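You operate a simulated robot arm through the tools that you are given. There is no shell and no other tool.

The job below is to be done with a simulated robot arm. You get a single attempt, and the scene is never put back.

JOB
Test port five with the square gauge and bleed to about 2.5 kPa.
Fine: park its stopper in rest two, open valve five, switch two on; the gauge stays in.

The check looks at the end state, three seconds after you hand in, the way a careful person would. Anything else that was tipped, shoved, dropped, spilled or broken makes it a failure. A push-on lid holds only when it is set on centred and level and pressed home; a screw cap is set on level and turned clockwise until tight.

ROBOT AND FRAMES
A 6-joint arm with a two-finger parallel gripper, fixed in place. Base frame: the origin is on the floor under the middle of its stand, x ahead of it, y to its left, z up. Units: mm, degrees, N and s.
With the tool pointing down near the work surface it reaches from about 140 to 840 mm from the base axis. Its first joint turns from -166.0 to 166.0 degrees. Payload 3.91 kg.
The tool frame sits at the grasp point between the pads (the TCP): z along the fingers, y along the line on which they close. The tips reach 30 mm beyond it. Largest opening 110 mm; finger width 20, thickness 10; the body of the gripper, 48 by 112 mm, starts 55 mm behind the TCP.
Orientation is that of the tool frame in the base frame, as a unit quaternion [x, y, z, w]. With the fingers straight down and closing along the base's y, the tool's x points along the base's -x, its y along +y and its z along -z.

CONTROLS
- The arm moves only by the tool jog_arm. Its argument "series" is a list of rows, each a list of 2 entries, a list of its own where there are three numbers: the shift along the tool's x, y, z in mm, then the turn, a rotation vector about the tool's x, y, z in degrees. In form: [[[tx, ty, tz], [ax, ay, az]], ...]. A call has 1 to 20 rows; each row is the pose to reach, as a shift and turn from the pose commanded when the call began, along the tool's axes at that moment. "gripper" is the finger opening in mm, from 0 to 110, set as the call begins (left out, the last holds). Rows are played at 5 a second. More than 50 mm and 8.6 degrees between two rows, or a gripper value outside its range, and nothing of the call is played. Where a pose cannot be reached the arm comes as near as it can. A force on the tool above 90 N (or 10 N above the force at the start of the call, whichever is more), or a blocked arm, ends the call early, and 0.2 s more pass. The fingers move at their own pace (about 108 mm/s each) and stop on an object; they squeeze with about 29 N. The grip force told is the motor's: it shows also when the fingers shut on nothing. Time passes only in rows, and 0.2 s behind the last, so rows that repeat a pose let the fingers close. It gives the time, the measured TCP pose, the force on the tool (base axes), the opening and the grip force at its end, in the units of the frame above (readings bear some noise), with the torque about the TCP (base axes, N m) and any sound that the robot's microphone picked up.
- Cameras (640 x 400 px; columns grow to the right, rows downward): "scene" is fixed at [221.5, -491.9, 1270.9]; the picture's right is [0.93, -0.37, 0.00], its down [-0.14, -0.34, -0.93] and it looks along [0.35, 0.86, -0.37] (base axes); focal length 345 px, centre (320, 200). "wrist" rides on the gripper at [77, 7, -114] in the tool frame; the picture's right is [-0.09, 1.00, 0.00], its down [-0.80, -0.07, -0.59] and it looks along [-0.59, -0.05, 0.80] (tool axes); focal length 270 px, centre (320, 200). There is no depth. A picture from a camera that has moved, and an enlarged one, comes with that camera's place and axes in the base frame and with its lens. The place of the scene camera against the robot may be out by one fixed shift of up to 18 mm in any direction.
- capture(camera): a new picture of that camera. It takes no simulated time.
- move_column(by): slides the trunk up (or, below 0, down) by that many mm; the arm rides with it, the base frame stays. It gives what a move gives, with no picture.
- close_up(camera, box): a new picture of the part [left, top, right, bottom] of that camera's present view, enlarged. It takes no simulated time.
- sign_off(): hands the job in; it is judged then, once.

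Nothing tells you positions but the pictures and the camera data. Unless the task says otherwise, let go and move clear before handing in.

The tools are called as a command line: name --argument value ..., lists and objects as JSON in quotes. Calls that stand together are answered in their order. jog_arm: Moves the arm, as the interface text tells. Its arguments: {"type":"object","properties":{"series":{"type":"array","items":{"type":"array"}},"gripper":{"type":"number"}},"required":["series"]} The other tools are called the same way: move_column (by) moves the trunk up or down; capture (camera) takes a picture; close_up (camera, box) takes an enlarged picture of a part of a camera's view; sign_off () hands the job in.

At the start:

```text
time: 0.0
tool_pos: [371.1, 298.1, 1125.6]
ee_rot: [-0.001, 1.0, 0.0, -0.001]
wrist_force: [0.5, -0.6, 0.2]
torque: [-0.01, -0.01, -0.01]
grip_width: 109.9
grasp_force: 0.0
trunk travel left (down, up): [-375.0, 165.0]
```

scene: 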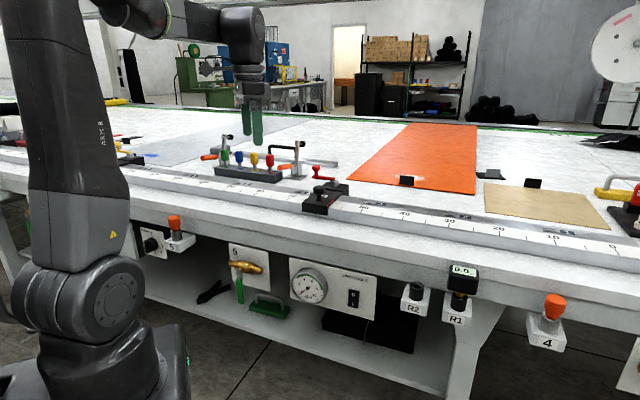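
wrist: 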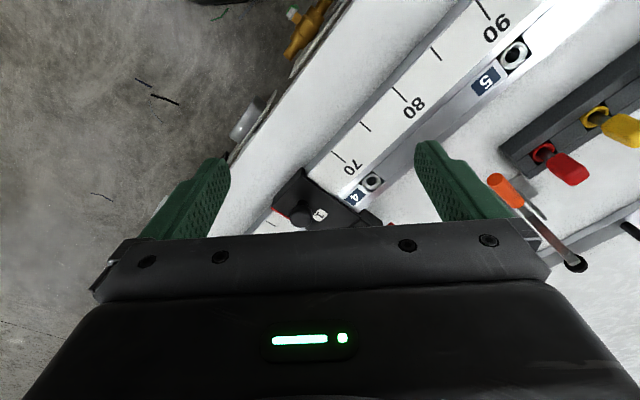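

I see a workbench with a fixed panel on its front edge: ports with orange stoppers, a valve "5", a dial gauge, a rocker switch, and rests R1 and R2 with gauges in them. First I'll look closer at each part.

close_up --camera "scene" --box '[130, 200, 290, 320]'

close_up --camera "scene" --box '[270, 240, 430, 340]'

close_up --camera "scene" --box '[390, 240, 590, 365]'

close_up --camera "scene" --box '[180, 120, 360, 220]'

close_up --camera "scene" --box '[480, 130, 640, 400]'

close_up --camera "wrist" --box '[160, 0, 640, 240]'

```text
3.33 times, centred on (210, 260) of scene
camera zoom: at [221.5, -491.9, 1270.9], right [0.93, -0.37, 0.0], down [-0.14, -0.34, -0.93], along [0.35, 0.86, -0.37], focal length 1149 px, centre (687, 0)
```

zoom: 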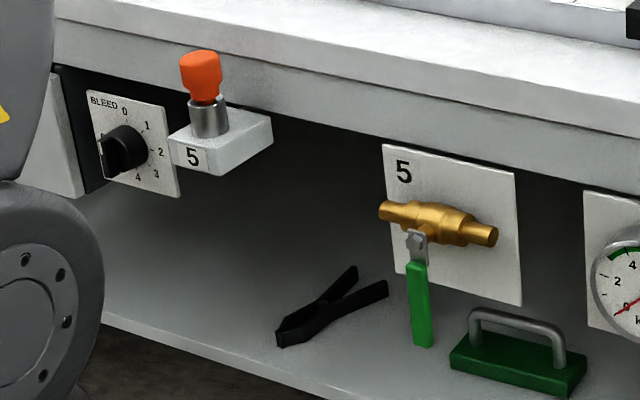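

```text
4.00 times, centred on (350, 290) of scene
camera zoom: at [221.5, -491.9, 1270.9], right [0.93, -0.37, 0.0], down [-0.14, -0.34, -0.93], along [0.35, 0.86, -0.37], focal length 1378 px, centre (200, -160)
```

zoom: 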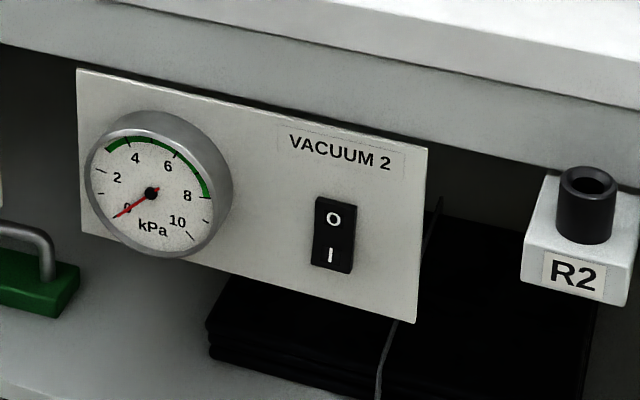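

```text
3.20 times, centred on (490, 302) of scene
camera zoom: at [221.5, -491.9, 1270.9], right [0.93, -0.37, 0.0], down [-0.14, -0.34, -0.93], along [0.35, 0.86, -0.37], focal length 1103 px, centre (-224, -128)
```

zoom: 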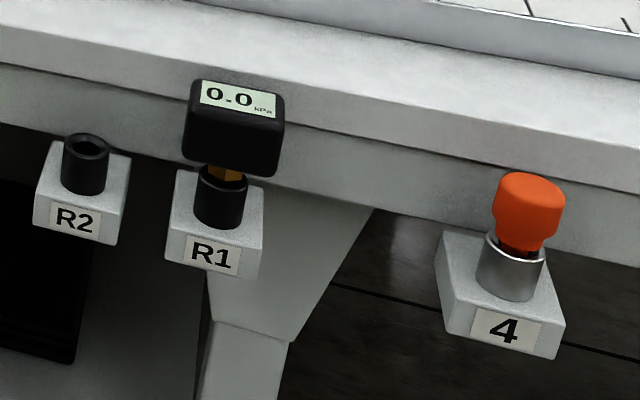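

```text
3.56 times, centred on (270, 170) of scene
camera zoom: at [221.5, -491.9, 1270.9], right [0.93, -0.37, 0.0], down [-0.14, -0.34, -0.93], along [0.35, 0.86, -0.37], focal length 1225 px, centre (498, 307)
```

zoom: 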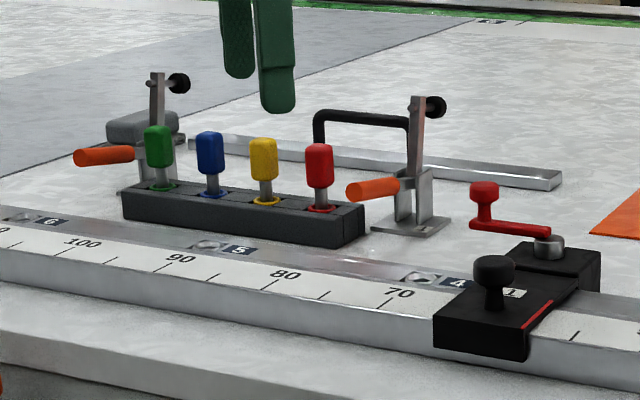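

```text
1.48 times, centred on (560, 265) of scene
camera zoom: at [221.5, -491.9, 1270.9], right [0.93, -0.37, 0.0], down [-0.14, -0.34, -0.93], along [0.35, 0.86, -0.37], focal length 511 px, centre (-36, 104)
```

zoom: 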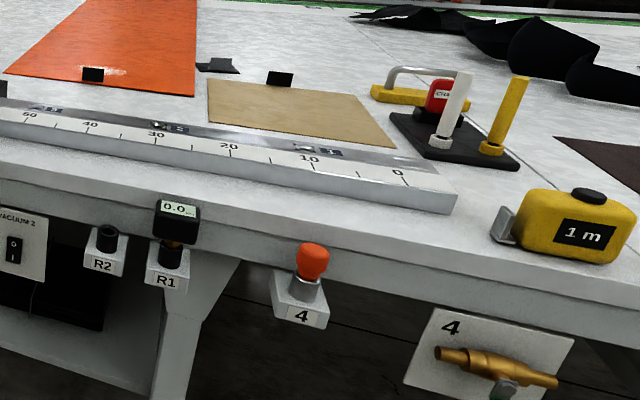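

```text
1.33 times, centred on (400, 120) of wrist
camera zoom: at [294.0, 304.1, 1239.6], right [0.09, 1.0, 0.0], down [0.8, -0.07, 0.59], along [0.59, -0.05, -0.8], focal length 360 px, centre (213, 307)
```

zoom: 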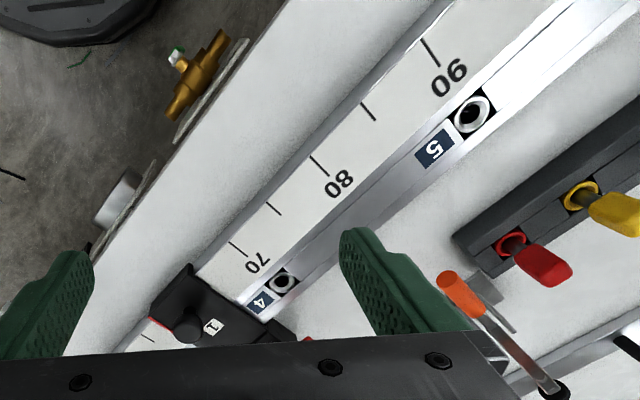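

The bench runs at about 45° to the base axes. Port five's stopper is near (164, 436, 860), R2 near (619, -19), R1 with the square gauge near (676, -76), valve five near (325, 282, 785), and the bleed knob near (90, 510, 777). I'll move over port five, turn the tool square to the bench and look with the wrist camera.

jog_arm --series '[[[26, 17, 9], [0, 0, -5.625]], [[52, 34, 18], [0, 0, -11.25]], [[78, 52, 27], [0, 0, -16.875]], [[104, 69, 36], [0, 0, -22.5]], [[130, 86, 45], [0, 0, -28.125]], [[156, 103, 54], [0, 0, -33.75]], [[182, 121, 63], [0, 0, -39.375]], [[207, 138, 75], [0, 0, -45]], [[207, 138, 75], [0, 0, -45]]]' --gripper 80

capture --camera "wrist"

capture --camera "scene"

```text
time: 2.0
tool_pos: [161.9, 436.4, 1051.6]
ee_rot: [-0.383, 0.924, 0.001, -0.001]
wrist_force: [0.2, 0.0, -0.5]
torque: [0.0, 0.01, 0.01]
grip_width: 80.1
grasp_force: 0.0
trunk travel left (down, up): [-375.0, 165.0]
```

```text
taken
camera wrist: at [104.3, 386.4, 1165.3], right [-0.64, 0.77, 0.0], down [0.62, 0.52, 0.59], along [0.46, 0.38, -0.8], focal length 270 px, centre (320, 200)
```

wrist: 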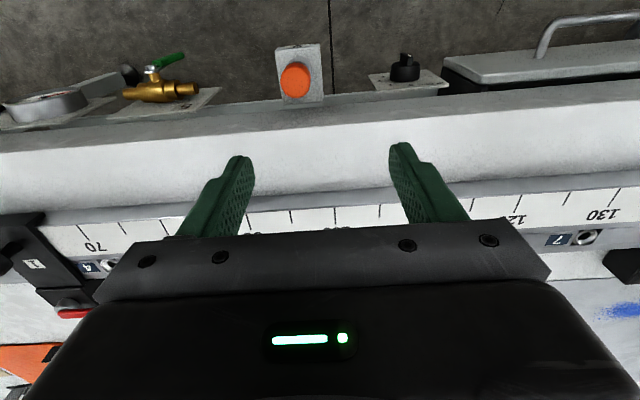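

```text
taken
```

scene: 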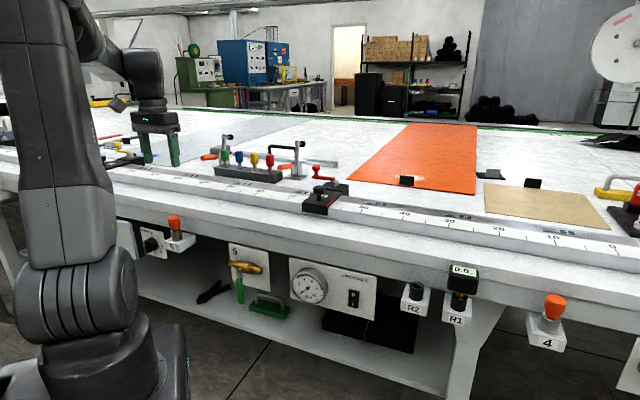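

The stopper top on port five is at about (164, 406, 896), about 50 mm out from the bench edge. I'll move directly above it and check alignment.

jog_arm --series '[[[7, -8, 27], [0, 0, 0]], [[14, -16, 54], [0, 0, 0]], [[20, -23, 81], [0, 0, 0]], [[20, -23, 81], [0, 0, 0]]]'

capture --camera "wrist"

close_up --camera "scene" --box '[100, 80, 260, 280]'

```text
time: 3.0
tool_pos: [166.8, 405.7, 967.8]
ee_rot: [-0.384, 0.923, 0.0, 0.0]
wrist_force: [0.2, -0.2, 0.5]
torque: [0.0, -0.02, 0.02]
grip_width: 80.0
grasp_force: 0.0
trunk travel left (down, up): [-375.0, 165.0]
```

```text
taken
camera wrist: at [107.4, 355.5, 1082.5], right [-0.64, 0.77, 0.0], down [0.62, 0.52, 0.59], along [0.46, 0.38, -0.8], focal length 270 px, centre (320, 200)
```

wrist: 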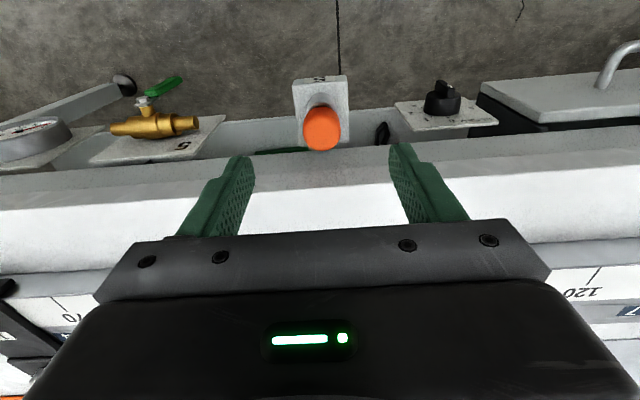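

```text
2.00 times, centred on (180, 180) of scene
camera zoom: at [221.5, -491.9, 1270.9], right [0.93, -0.37, 0.0], down [-0.14, -0.34, -0.93], along [0.35, 0.86, -0.37], focal length 689 px, centre (600, 240)
```

zoom: 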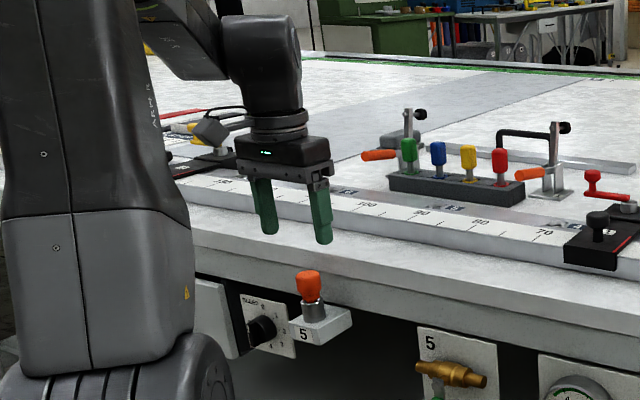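

close_up --camera "wrist" --box '[240, 60, 400, 160]'

close_up --camera "scene" --box '[135, 200, 215, 260]'

close_up --camera "wrist" --box '[380, 60, 540, 160]'

close_up --camera "wrist" --box '[60, 50, 240, 170]'

```text
4.00 times, centred on (320, 110) of wrist
camera zoom: at [107.4, 355.5, 1082.5], right [-0.64, 0.77, 0.0], down [0.62, 0.52, 0.59], along [0.46, 0.38, -0.8], focal length 1081 px, centre (320, 560)
```

zoom: 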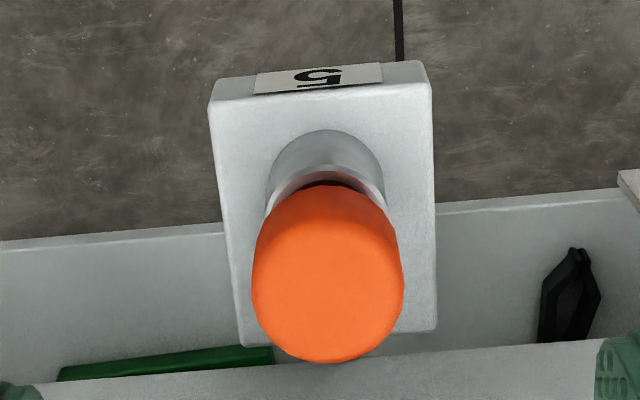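

```text
6.67 times, centred on (175, 230) of scene
camera zoom: at [221.5, -491.9, 1270.9], right [0.93, -0.37, 0.0], down [-0.14, -0.34, -0.93], along [0.35, 0.86, -0.37], focal length 2298 px, centre (1287, 0)
```

zoom: 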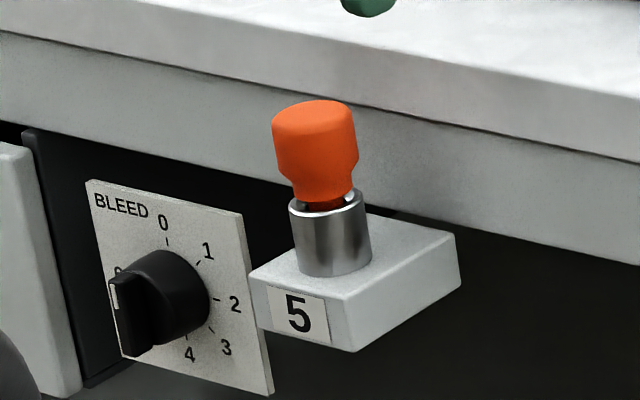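

```text
4.00 times, centred on (460, 110) of wrist
camera zoom: at [107.4, 355.5, 1082.5], right [-0.64, 0.77, 0.0], down [0.62, 0.52, 0.59], along [0.46, 0.38, -0.8], focal length 1081 px, centre (-240, 560)
```

zoom: 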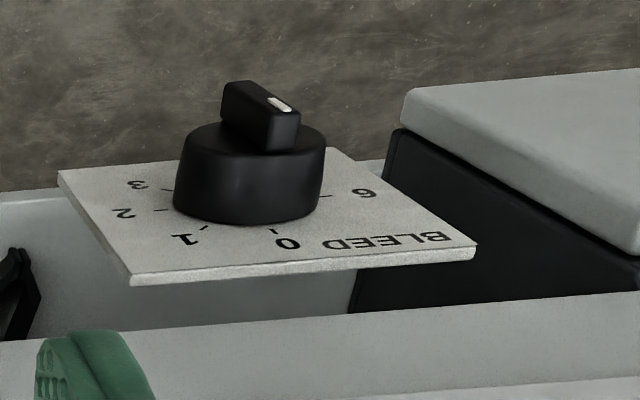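

```text
3.33 times, centred on (150, 110) of wrist
camera zoom: at [107.4, 355.5, 1082.5], right [-0.64, 0.77, 0.0], down [0.62, 0.52, 0.59], along [0.46, 0.38, -0.8], focal length 901 px, centre (887, 500)
```

zoom: 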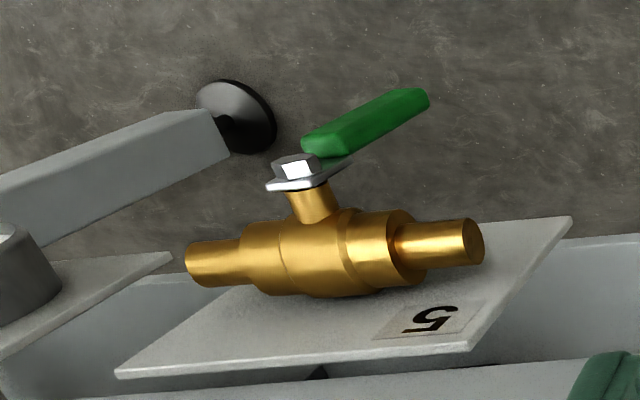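

The stopper's orange cap is about 28 mm wide and sits nearly under the tool centre. I'll come down around it and grip it.

jog_arm --series '[[[0, 0.7, 20], [0, 0, 0]], [[0, 1.4, 40], [0, 0, 0]], [[0, 1.4, 55], [0, 0, 0]], [[0, 1.4, 70], [0, 0, 0]], [[0, 1.4, 70], [0, 0, 0]]]' --gripper 60

capture --camera "wrist"

close_up --camera "scene" --box '[120, 170, 220, 260]'

```text
time: 4.2
tool_pos: [164.1, 405.7, 899.5]
ee_rot: [-0.383, 0.924, -0.002, -0.001]
wrist_force: [0.1, 0.2, -0.2]
torque: [0.0, -0.03, 0.0]
grip_width: 60.0
grasp_force: 0.1
trunk travel left (down, up): [-375.0, 165.0]
```

```text
taken
camera wrist: at [105.2, 356.3, 1013.8], right [-0.64, 0.77, 0.0], down [0.62, 0.52, 0.59], along [0.46, 0.38, -0.8], focal length 270 px, centre (320, 200)
```

wrist: 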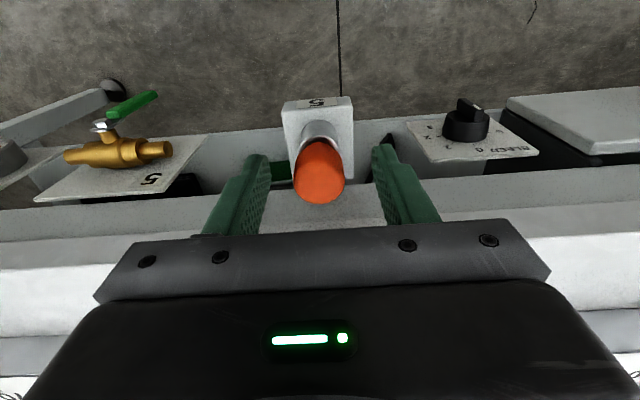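

```text
4.44 times, centred on (170, 215) of scene
camera zoom: at [221.5, -491.9, 1270.9], right [0.93, -0.37, 0.0], down [-0.14, -0.34, -0.93], along [0.35, 0.86, -0.37], focal length 1532 px, centre (987, 133)
```

zoom: 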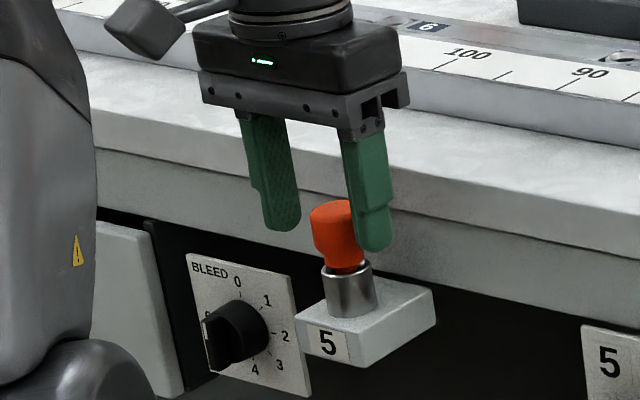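

close_up --camera "wrist" --box '[240, 90, 400, 220]'

```text
3.08 times, centred on (320, 155) of wrist
camera zoom: at [105.2, 356.3, 1013.8], right [-0.64, 0.77, 0.0], down [0.62, 0.52, 0.59], along [0.46, 0.38, -0.8], focal length 832 px, centre (320, 338)
```

zoom: 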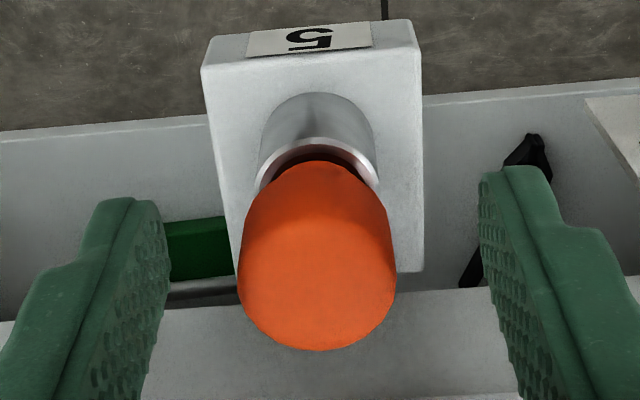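

jog_arm --series '[[[2, 0, 1], [0, 0, 0]], [[2, 0, 1], [0, 0, 0]]]'

jog_arm --series '[[[0, 0, 0], [0, 0, 0]], [[0, 0, 0], [0, 0, 0]], [[0, 0, 0], [0, 0, 0]], [[0, 0, 0], [0, 0, 0]]]' --gripper 10

capture --camera "wrist"

```text
time: 4.8
tool_pos: [162.5, 405.2, 897.8]
ee_rot: [-0.383, 0.924, 0.0, 0.0]
wrist_force: [-0.1, -0.1, 0.2]
torque: [-0.01, 0.01, 0.04]
grip_width: 59.9
grasp_force: 0.0
trunk travel left (down, up): [-375.0, 165.0]
```

```text
time: 5.8
tool_pos: [162.7, 405.1, 898.9]
ee_rot: [-0.383, 0.924, 0.0, 0.0]
wrist_force: [1.8, -0.7, 1.2]
torque: [-0.13, -0.11, -0.04]
grip_width: 28.2
grasp_force: 28.9
trunk travel left (down, up): [-375.0, 165.0]
```

```text
taken
camera wrist: at [104.3, 354.7, 1013.1], right [-0.64, 0.77, 0.0], down [0.62, 0.52, 0.59], along [0.46, 0.38, -0.8], focal length 270 px, centre (320, 200)
```

wrist: 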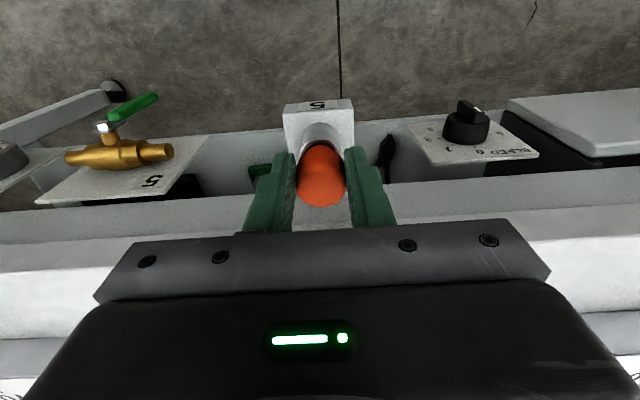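

The stopper is gripped at 28 mm. Now I'll lift it straight up.

jog_arm --series '[[[0, 0, -8], [0, 0, 0]], [[0, 0, -16], [0, 0, 0]], [[0, 0, -26], [0, 0, 0]], [[0, 0, -40], [0, 0, 0]], [[0, 0, -60], [0, 0, 0]], [[0, 0, -80], [0, 0, 0]], [[0, 0, -100], [0, 0, 0]], [[0, 0, -100], [0, 0, 0]]]'

capture --camera "wrist"

close_up --camera "scene" --box '[120, 100, 240, 260]'

```text
time: 7.6
tool_pos: [162.8, 406.0, 998.5]
ee_rot: [-0.382, 0.924, 0.0, -0.001]
wrist_force: [0.0, 0.3, -1.0]
torque: [-0.01, 0.01, 0.0]
grip_width: 28.0
grasp_force: 28.8
trunk travel left (down, up): [-375.0, 165.0]
```

```text
taken
camera wrist: at [104.6, 355.2, 1113.0], right [-0.64, 0.77, 0.0], down [0.62, 0.52, 0.59], along [0.46, 0.38, -0.8], focal length 270 px, centre (320, 200)
```

wrist: 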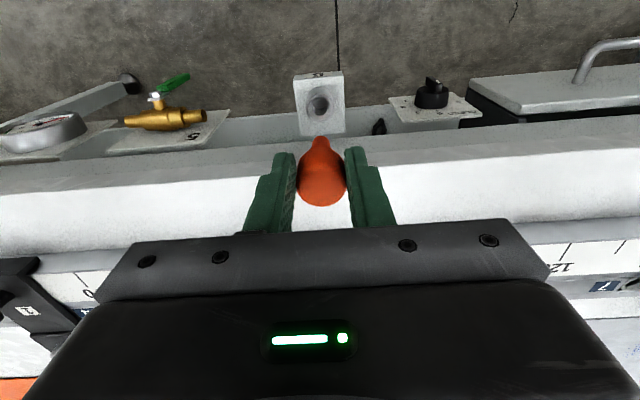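

```text
2.50 times, centred on (180, 180) of scene
camera zoom: at [221.5, -491.9, 1270.9], right [0.93, -0.37, 0.0], down [-0.14, -0.34, -0.93], along [0.35, 0.86, -0.37], focal length 862 px, centre (670, 250)
```

zoom: 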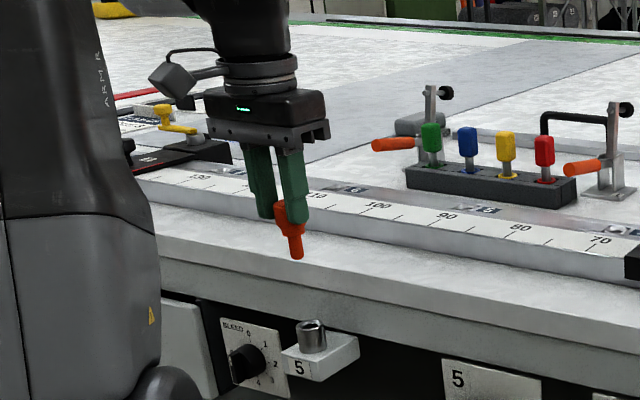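

The stopper is out and hanging straight. Next I'll carry it along the bench toward rest two, keeping outside the bench edge, and look before placing.

jog_arm --series '[[[0, -20, 0], [0, 0, 0]], [[0, -55, 0], [0, 0, 0]], [[0, -95, 0], [0, 0, 0]], [[0, -135, 0], [0, 0, 0]], [[0, -175, 0], [0, 0, 0]], [[0, -215, 0], [0, 0, 0]], [[0, -255, 0], [0, 0, 0]], [[0, -295, 0], [0, 0, 0]], [[0, -335, 0], [0, 0, 0]], [[0, -375, 0], [0, 0, 0]], [[0, -415, 0], [0, 0, 0]], [[0, -455, 0], [0, 0, 0]], [[0, -495, 0], [0, 0, 0]], [[0, -535, 0], [0, 0, 0]], [[0, -575, 0], [0, 0, 0]], [[0, -605, 0], [0, 0, 0]], [[0, -624, 0], [0, 0, 0]], [[0, -624, 0], [0, 0, 0]]]'

capture --camera "wrist"

capture --camera "scene"

```text
time: 11.4
tool_pos: [603.6, -36.1, 997.3]
ee_rot: [-0.383, 0.924, 0.0, 0.0]
wrist_force: [-0.7, 0.1, -1.0]
torque: [0.01, 0.01, -0.03]
grip_width: 27.9
grasp_force: 29.1
trunk travel left (down, up): [-375.0, 165.0]
```

```text
taken
camera wrist: at [546.3, -86.5, 1111.2], right [-0.64, 0.77, 0.0], down [0.62, 0.52, 0.59], along [0.46, 0.38, -0.8], focal length 270 px, centre (320, 200)
```

wrist: 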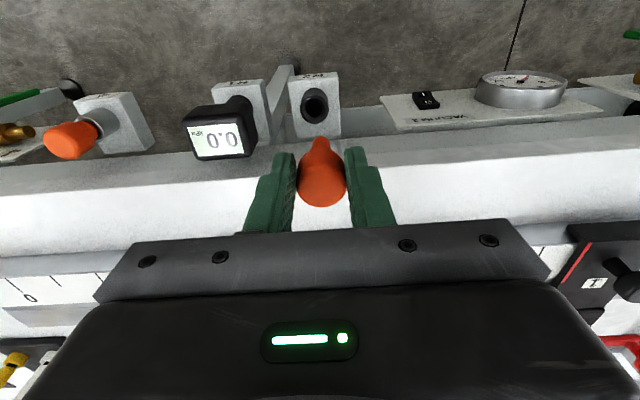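

```text
taken
```

scene: 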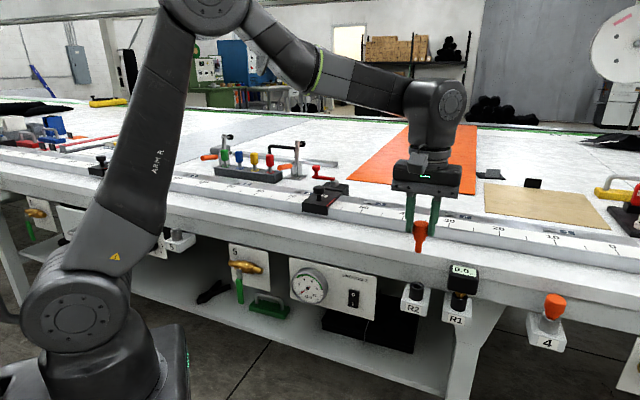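

close_up --camera "wrist" --box '[240, 60, 400, 160]'

close_up --camera "wrist" --box '[160, 60, 320, 160]'

close_up --camera "scene" --box '[380, 180, 500, 340]'

```text
4.00 times, centred on (320, 110) of wrist
camera zoom: at [546.3, -86.5, 1111.2], right [-0.64, 0.77, 0.0], down [0.62, 0.52, 0.59], along [0.46, 0.38, -0.8], focal length 1081 px, centre (320, 560)
```

zoom: 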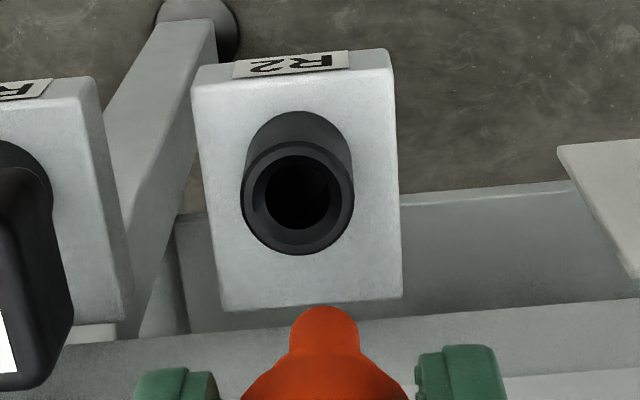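

```text
4.00 times, centred on (240, 110) of wrist
camera zoom: at [546.3, -86.5, 1111.2], right [-0.64, 0.77, 0.0], down [0.62, 0.52, 0.59], along [0.46, 0.38, -0.8], focal length 1081 px, centre (640, 560)
```

zoom: 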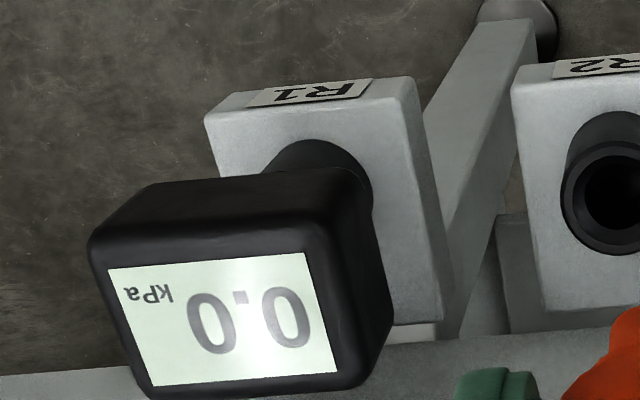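

```text
2.50 times, centred on (440, 260) of scene
camera zoom: at [221.5, -491.9, 1270.9], right [0.93, -0.37, 0.0], down [-0.14, -0.34, -0.93], along [0.35, 0.86, -0.37], focal length 862 px, centre (20, 50)
```

zoom: 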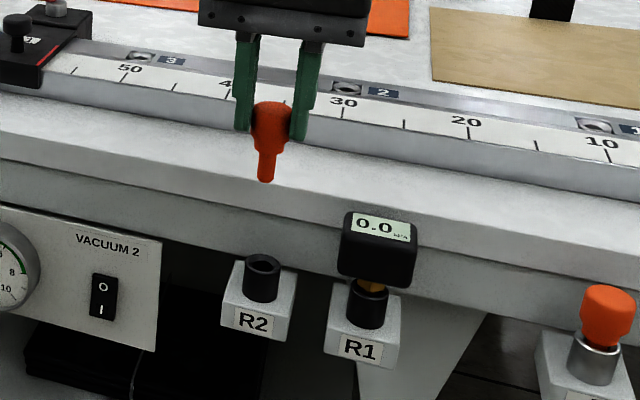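

R2's rim centre shows about 4 mm off in the tool's y and a few mm inward. I'll correct and lower the plug to just above the rim to check alignment.

jog_arm --series '[[[-2, -2, 15], [0, 0, 0]], [[-4, -4.2, 30], [0, 0, 0]], [[-4, -4.2, 45], [0, 0, 0]], [[-4, -4.2, 60], [0, 0, 0]], [[-4, -4.2, 60], [0, 0, 0]]]'

close_up --camera "wrist" --box '[240, 80, 400, 220]'

close_up --camera "scene" --box '[380, 240, 460, 320]'

```text
time: 12.6
tool_pos: [611.9, -36.5, 937.7]
ee_rot: [-0.384, 0.923, 0.0, 0.0]
wrist_force: [0.1, -0.3, -0.5]
torque: [-0.05, 0.01, 0.0]
grip_width: 27.9
grasp_force: 29.3
trunk travel left (down, up): [-375.0, 165.0]
```

```text
2.86 times, centred on (320, 150) of wrist
camera zoom: at [552.7, -87.0, 1052.5], right [-0.64, 0.77, 0.0], down [0.62, 0.52, 0.59], along [0.46, 0.38, -0.8], focal length 772 px, centre (320, 343)
```

zoom: 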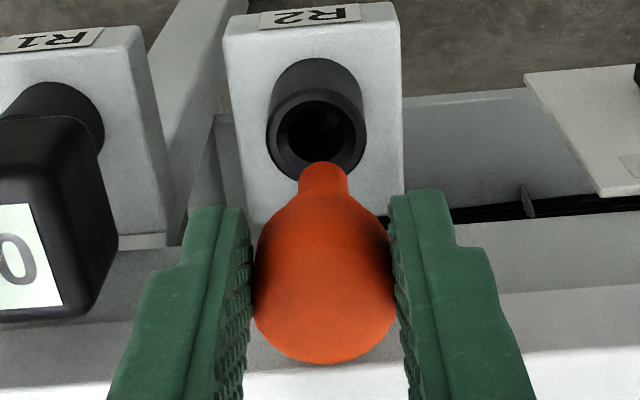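

```text
5.00 times, centred on (420, 280) of scene
camera zoom: at [221.5, -491.9, 1270.9], right [0.93, -0.37, 0.0], down [-0.14, -0.34, -0.93], along [0.35, 0.86, -0.37], focal length 1723 px, centre (-180, -200)
```

zoom: 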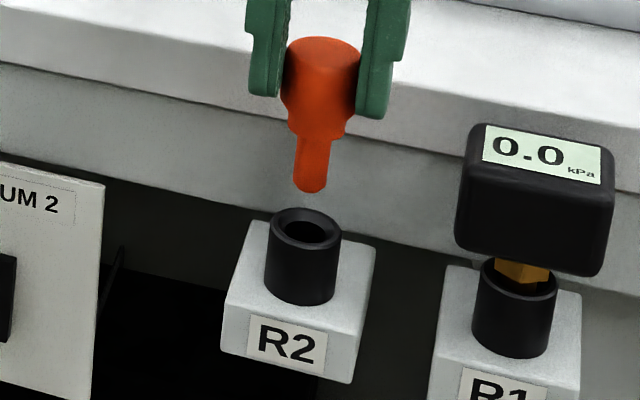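

close_up --camera "wrist" --box '[285, 100, 355, 150]'

close_up --camera "scene" --box '[400, 262, 440, 302]'

```text
8.00 times, centred on (320, 125) of wrist
camera zoom: at [552.7, -87.0, 1052.5], right [-0.64, 0.77, 0.0], down [0.62, 0.52, 0.59], along [0.46, 0.38, -0.8], focal length 2162 px, centre (320, 800)
```

zoom: 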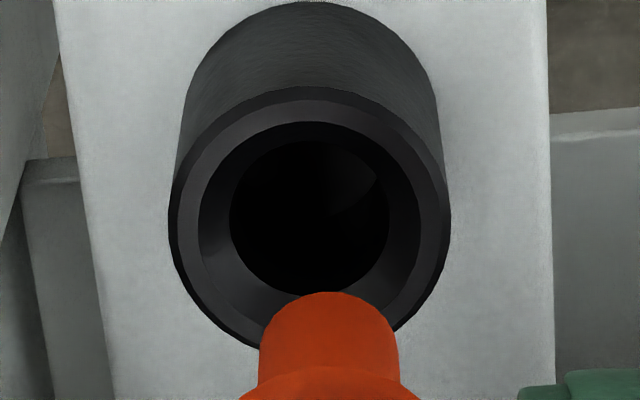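

```text
10.00 times, centred on (420, 282) of scene
camera zoom: at [221.5, -491.9, 1270.9], right [0.93, -0.37, 0.0], down [-0.14, -0.34, -0.93], along [0.35, 0.86, -0.37], focal length 3446 px, centre (-680, -620)
```

zoom: 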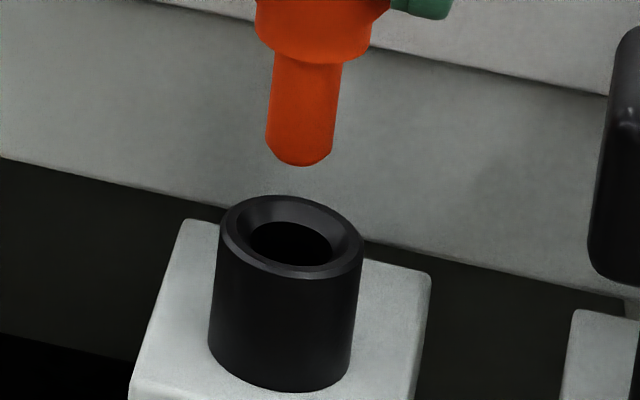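

The wrist view shows the rim about 1.6 mm off the plug's line in the tool's y and slightly outward. I'll correct this, lower the tip to a few mm above the rim and check again.

jog_arm --series '[[[1.5, -1.6, 0], [0, 0, 0]], [[1.5, -1.6, 7], [0, 0, 0]], [[1.5, -1.6, 13], [0, 0, 0]], [[1.5, -1.6, 13], [0, 0, 0]]]'

close_up --camera "wrist" --box '[285, 110, 355, 160]'

close_up --camera "scene" --box '[400, 262, 440, 302]'

```text
time: 13.6
tool_pos: [612.2, -39.2, 924.3]
ee_rot: [-0.383, 0.924, 0.0, 0.001]
wrist_force: [1.0, -0.3, 0.1]
torque: [0.04, 0.03, -0.02]
grip_width: 28.0
grasp_force: 29.2
trunk travel left (down, up): [-375.0, 165.0]
```

```text
8.00 times, centred on (320, 135) of wrist
camera zoom: at [552.8, -88.1, 1039.4], right [-0.64, 0.77, 0.0], down [0.62, 0.52, 0.59], along [0.46, 0.38, -0.8], focal length 2162 px, centre (320, 720)
```

zoom: 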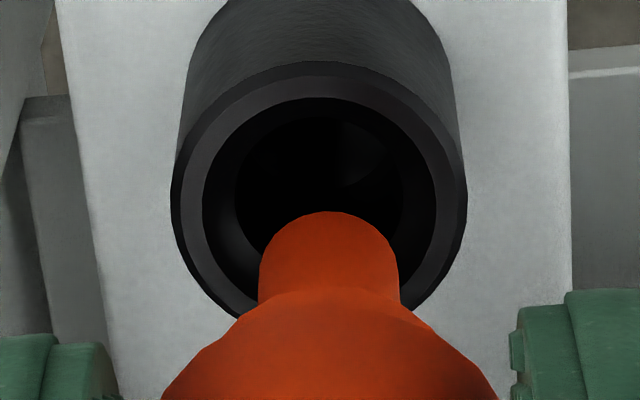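

```text
10.00 times, centred on (420, 282) of scene
camera zoom: at [221.5, -491.9, 1270.9], right [0.93, -0.37, 0.0], down [-0.14, -0.34, -0.93], along [0.35, 0.86, -0.37], focal length 3446 px, centre (-680, -620)
```

zoom: 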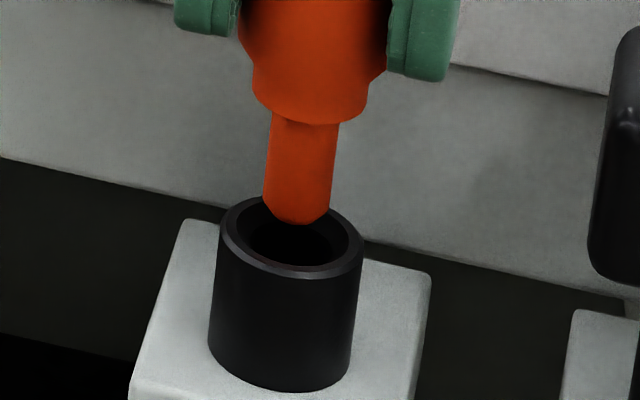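

The tip is just above the rim. Both views together suggest the plug should go slightly outward, so I'll shift 2.5 mm out, lower a little and re-measure.

jog_arm --series '[[[2.5, -0.5, 0], [0, 0, 0]], [[2.5, -0.5, 2.5], [0, 0, 0]], [[2.5, -0.5, 2.5], [0, 0, 0]]]'

close_up --camera "wrist" --box '[285, 110, 355, 160]'

close_up --camera "scene" --box '[405, 270, 435, 300]'

```text
time: 14.4
tool_pos: [609.8, -41.3, 922.8]
ee_rot: [-0.385, 0.923, 0.0, 0.001]
wrist_force: [-0.1, -0.5, -0.1]
torque: [0.0, 0.03, -0.01]
grip_width: 28.4
grasp_force: 28.8
trunk travel left (down, up): [-375.0, 165.0]
```

```text
8.00 times, centred on (320, 135) of wrist
camera zoom: at [551.0, -90.5, 1036.8], right [-0.64, 0.77, 0.0], down [0.62, 0.52, 0.59], along [0.46, 0.38, -0.8], focal length 2162 px, centre (320, 720)
```

zoom: 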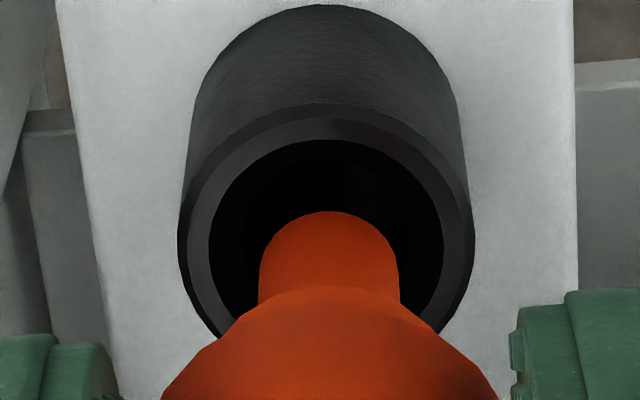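

```text
13.33 times, centred on (420, 285) of scene
camera zoom: at [221.5, -491.9, 1270.9], right [0.93, -0.37, 0.0], down [-0.14, -0.34, -0.93], along [0.35, 0.86, -0.37], focal length 4595 px, centre (-1013, -933)
```

zoom: 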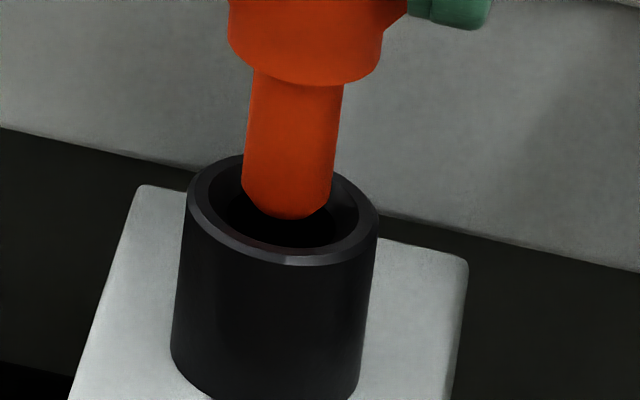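

The plug is centred sideways and needs about 2.7 mm more outward. I'll correct that and lower into the rest while watching force.

jog_arm --series '[[[2.7, 0, -0.5], [0, 0, 0]], [[2.7, 0, 2], [0, 0, 0]], [[2.7, 0, 4], [0, 0, 0]], [[2.7, 0, 4], [0, 0, 0]]]'

close_up --camera "wrist" --box '[285, 110, 355, 160]'

close_up --camera "scene" --box '[405, 270, 435, 300]'

```text
time: 15.4
tool_pos: [608.7, -43.0, 918.5]
ee_rot: [-0.382, 0.924, 0.0, 0.001]
wrist_force: [-0.1, 0.2, 0.2]
torque: [0.02, 0.0, -0.04]
grip_width: 28.2
grasp_force: 29.2
trunk travel left (down, up): [-375.0, 165.0]
```

```text
8.00 times, centred on (320, 135) of wrist
camera zoom: at [549.5, -92.9, 1032.7], right [-0.64, 0.77, 0.0], down [0.62, 0.52, 0.59], along [0.46, 0.38, -0.8], focal length 2162 px, centre (320, 720)
```

zoom: 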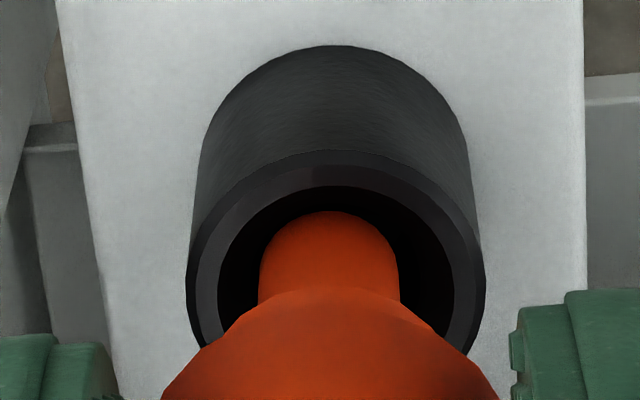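

```text
13.33 times, centred on (420, 285) of scene
camera zoom: at [221.5, -491.9, 1270.9], right [0.93, -0.37, 0.0], down [-0.14, -0.34, -0.93], along [0.35, 0.86, -0.37], focal length 4595 px, centre (-1013, -933)
```

zoom: 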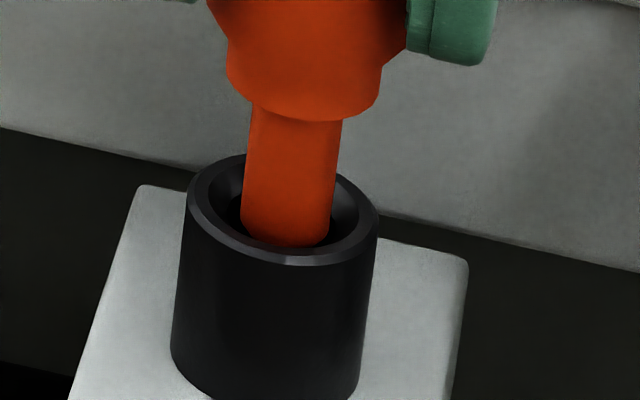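

The plug tip is now inside the rim and centred to about half a millimetre. I'll continue lowering with a small sideways trim.

jog_arm --series '[[[0, 0.45, 0], [0, 0, 0]], [[0, 0.45, 4], [0, 0, 0]], [[0, 0.45, 8], [0, 0, 0]], [[0, 0.45, 12], [0, 0, 0]], [[0, 0.45, 12], [0, 0, 0]]]'

close_up --camera "scene" --box '[400, 262, 440, 302]'

```text
time: 16.6
tool_pos: [606.9, -40.9, 906.1]
ee_rot: [-0.383, 0.924, 0.0, 0.0]
wrist_force: [-0.6, 0.0, 0.0]
torque: [-0.02, 0.0, 0.01]
grip_width: 28.1
grasp_force: 29.0
trunk travel left (down, up): [-375.0, 165.0]
```

```text
10.00 times, centred on (420, 282) of scene
camera zoom: at [221.5, -491.9, 1270.9], right [0.93, -0.37, 0.0], down [-0.14, -0.34, -0.93], along [0.35, 0.86, -0.37], focal length 3446 px, centre (-680, -620)
```

zoom: 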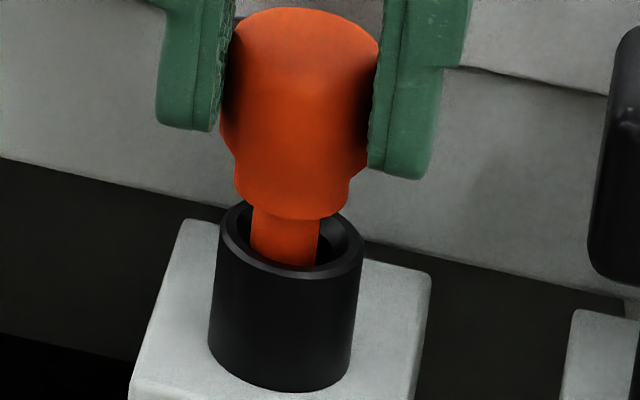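

jog_arm --series '[[[0, 0, 2.5], [0, 0, 0]], [[0, 0, 5], [0, 0, 0]], [[0, 0, 5], [0, 0, 0]]]'

close_up --camera "scene" --box '[400, 262, 440, 302]'

```text
time: 17.4
tool_pos: [606.9, -43.1, 902.7]
ee_rot: [-0.384, 0.923, 0.0, 0.0]
wrist_force: [0.3, -0.5, 0.0]
torque: [-0.02, 0.03, -0.01]
grip_width: 28.1
grasp_force: 28.9
trunk travel left (down, up): [-375.0, 165.0]
```

```text
10.00 times, centred on (420, 282) of scene
camera zoom: at [221.5, -491.9, 1270.9], right [0.93, -0.37, 0.0], down [-0.14, -0.34, -0.93], along [0.35, 0.86, -0.37], focal length 3446 px, centre (-680, -620)
```

zoom: 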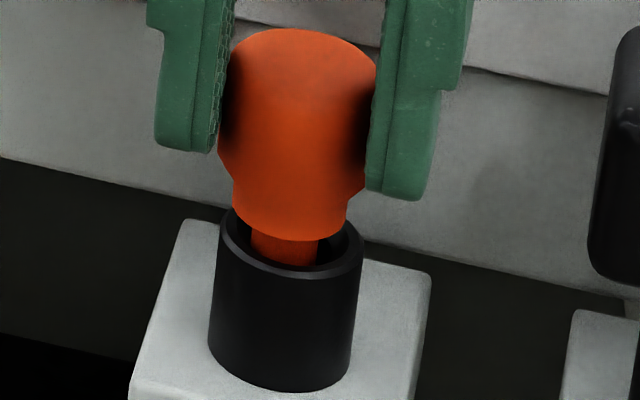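

jog_arm --series '[[[0, 0, 1.5], [0, 0, 0]], [[0, 0, 3.5], [0, 0, 0]], [[0, 0, 3.5], [0, 0, 0]]]'

jog_arm --series '[[[0, 0, 1], [0, 0, 0]], [[0, 0, 1.5], [0, 0, 0]], [[0, 0, 1.5], [0, 0, 0]]]'

close_up --camera "scene" --box '[400, 262, 440, 302]'

capture --camera "wrist"

```text
time: 18.2
tool_pos: [607.1, -41.5, 898.7]
ee_rot: [-0.384, 0.923, 0.0, 0.0]
wrist_force: [0.0, -0.2, 10.6]
torque: [-0.01, -0.06, 0.0]
grip_width: 28.0
grasp_force: 28.8
trunk travel left (down, up): [-375.0, 165.0]
```

```text
time: 19.0
tool_pos: [607.3, -42.6, 898.9]
ee_rot: [-0.383, 0.924, 0.0, 0.002]
wrist_force: [1.7, -1.3, 19.2]
torque: [0.01, -0.37, -0.03]
grip_width: 28.1
grasp_force: 28.9
trunk travel left (down, up): [-375.0, 165.0]
```

```text
10.00 times, centred on (420, 282) of scene
camera zoom: at [221.5, -491.9, 1270.9], right [0.93, -0.37, 0.0], down [-0.14, -0.34, -0.93], along [0.35, 0.86, -0.37], focal length 3446 px, centre (-680, -620)
```

zoom: 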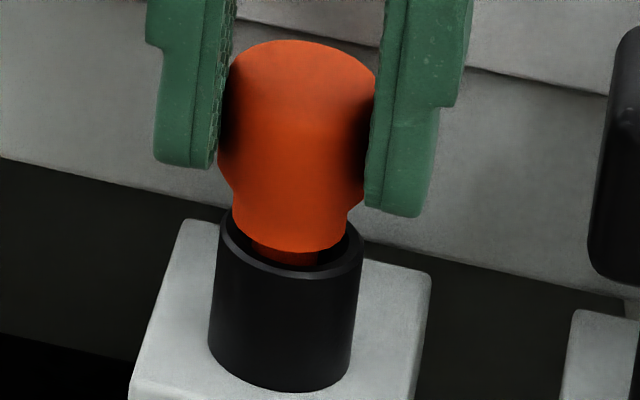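

```text
taken
camera wrist: at [547.9, -91.9, 1012.3], right [-0.64, 0.77, 0.0], down [0.61, 0.52, 0.6], along [0.46, 0.38, -0.8], focal length 270 px, centre (320, 200)
```

wrist: 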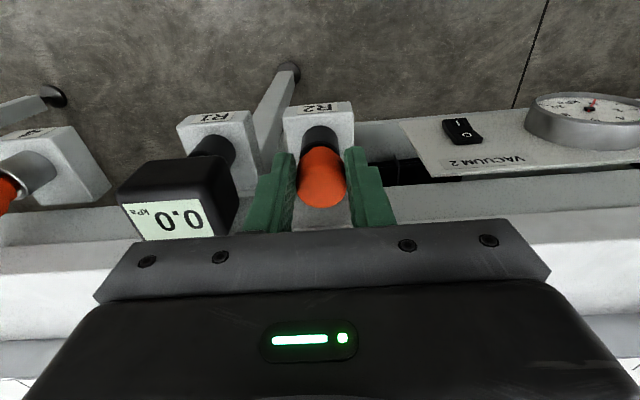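

The stopper seated at the same height as it had in port five (contact around TCP z 898.8). I'll relax the push, open only slightly because the gauge is close, and rise.

close_up --camera "wrist" --box '[100, 100, 400, 260]'

jog_arm --series '[[[0, 0, -1], [0, 0, 0]], [[0, 0, -1.5], [0, 0, 0]], [[0, 0, -1.5], [0, 0, 0]]]'

jog_arm --series '[[[0, 0, 0], [0, 0, 0]], [[0, 0, 0], [0, 0, 0]], [[0, 0, 0], [0, 0, 0]]]' --gripper 38

close_up --camera "scene" --box '[400, 252, 480, 302]'

```text
2.13 times, centred on (250, 180) of wrist
camera zoom: at [547.9, -91.9, 1012.3], right [-0.64, 0.77, 0.0], down [0.61, 0.52, 0.6], along [0.46, 0.38, -0.8], focal length 577 px, centre (469, 243)
```

zoom: 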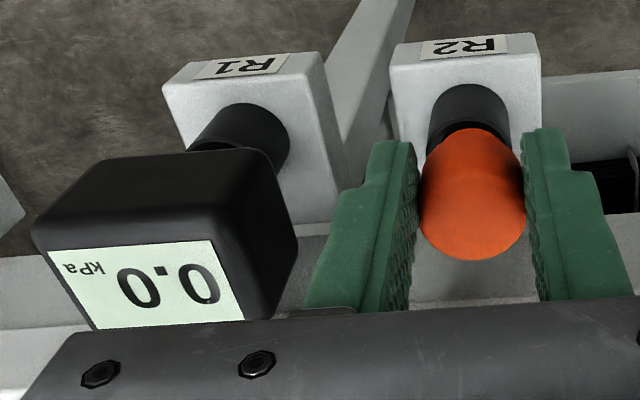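

```text
time: 19.8
tool_pos: [606.8, -41.9, 897.1]
ee_rot: [-0.383, 0.924, 0.0, -0.001]
wrist_force: [1.1, -0.8, 4.5]
torque: [-0.08, -0.1, 0.0]
grip_width: 28.1
grasp_force: 28.9
trunk travel left (down, up): [-375.0, 165.0]
```

```text
time: 20.6
tool_pos: [607.6, -41.8, 898.0]
ee_rot: [-0.383, 0.924, -0.001, 0.0]
wrist_force: [0.2, 0.3, -0.1]
torque: [0.03, 0.02, -0.02]
grip_width: 37.7
grasp_force: 0.0
trunk travel left (down, up): [-375.0, 165.0]
```

```text
8.00 times, centred on (440, 277) of scene
camera zoom: at [221.5, -491.9, 1270.9], right [0.93, -0.37, 0.0], down [-0.14, -0.34, -0.93], along [0.35, 0.86, -0.37], focal length 2757 px, centre (-640, -416)
```

zoom: 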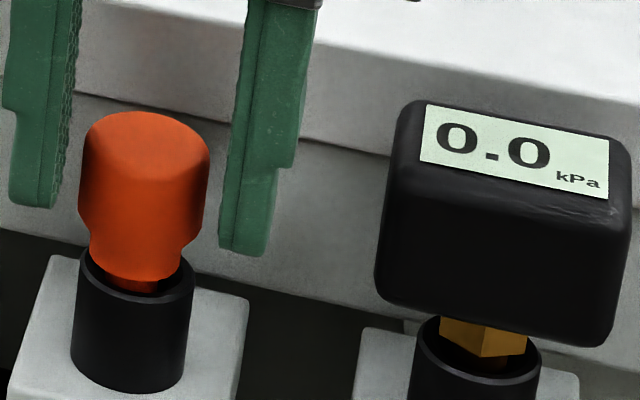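

The stopper stands seated in R2. I'll rise clear and move over the square gauge in R1.

jog_arm --series '[[[0, 0, -15], [0, 0, 0]], [[0, 0, -40], [0, 0, 0]], [[0, 0, -70], [0, 0, 0]], [[0, 0, -105], [0, 0, 0]], [[0, -25, -110], [0, 0, 0]], [[0, -55, -110], [0, 0, 0]], [[0, -80, -110], [0, 0, 0]], [[0, -80, -110], [0, 0, 0]]]'

jog_arm --series '[[[0, 0, 0], [0, 0, 0]], [[0, 0, 0], [0, 0, 0]]]' --gripper 100

capture --camera "wrist"

close_up --camera "wrist" --box '[220, 60, 420, 185]'

close_up --camera "scene" --box '[390, 220, 510, 330]'

```text
time: 22.4
tool_pos: [665.5, -99.5, 1009.8]
ee_rot: [-0.383, 0.924, 0.0, 0.001]
wrist_force: [0.0, -0.2, -0.1]
torque: [0.0, 0.0, -0.02]
grip_width: 37.7
grasp_force: 0.1
trunk travel left (down, up): [-375.0, 165.0]
```

```text
time: 23.0
tool_pos: [665.6, -98.2, 1009.3]
ee_rot: [-0.383, 0.924, -0.001, 0.0]
wrist_force: [-0.5, 0.1, -0.5]
torque: [-0.01, -0.04, 0.0]
grip_width: 99.9
grasp_force: 0.1
trunk travel left (down, up): [-375.0, 165.0]
```

```text
taken
camera wrist: at [606.2, -148.8, 1123.8], right [-0.64, 0.77, 0.0], down [0.62, 0.52, 0.59], along [0.46, 0.38, -0.8], focal length 270 px, centre (320, 200)
```

wrist: 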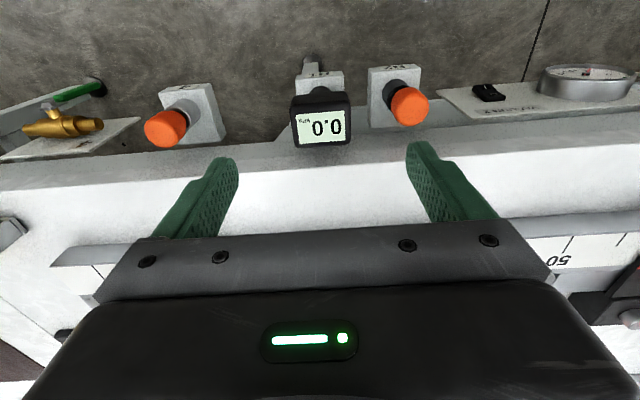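

```text
3.20 times, centred on (320, 122) of wrist
camera zoom: at [606.2, -148.8, 1123.8], right [-0.64, 0.77, 0.0], down [0.62, 0.52, 0.59], along [0.46, 0.38, -0.8], focal length 865 px, centre (320, 448)
```

zoom: 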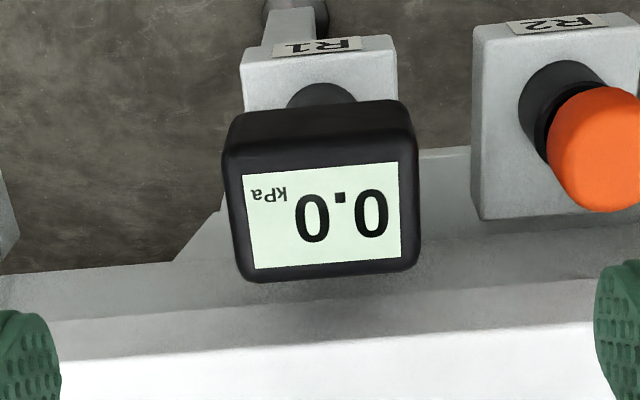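

```text
3.64 times, centred on (450, 275) of scene
camera zoom: at [221.5, -491.9, 1270.9], right [0.93, -0.37, 0.0], down [-0.14, -0.34, -0.93], along [0.35, 0.86, -0.37], focal length 1253 px, centre (-153, -73)
```

zoom: 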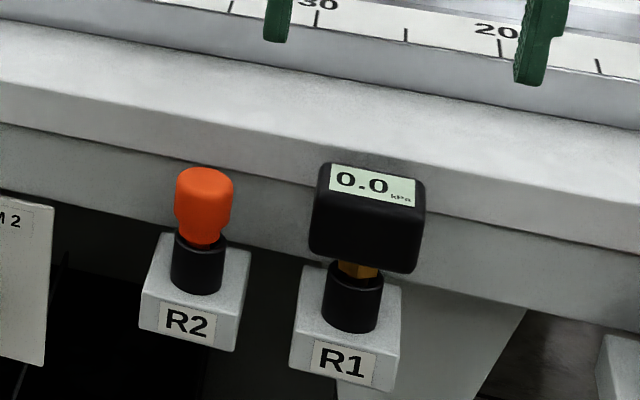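

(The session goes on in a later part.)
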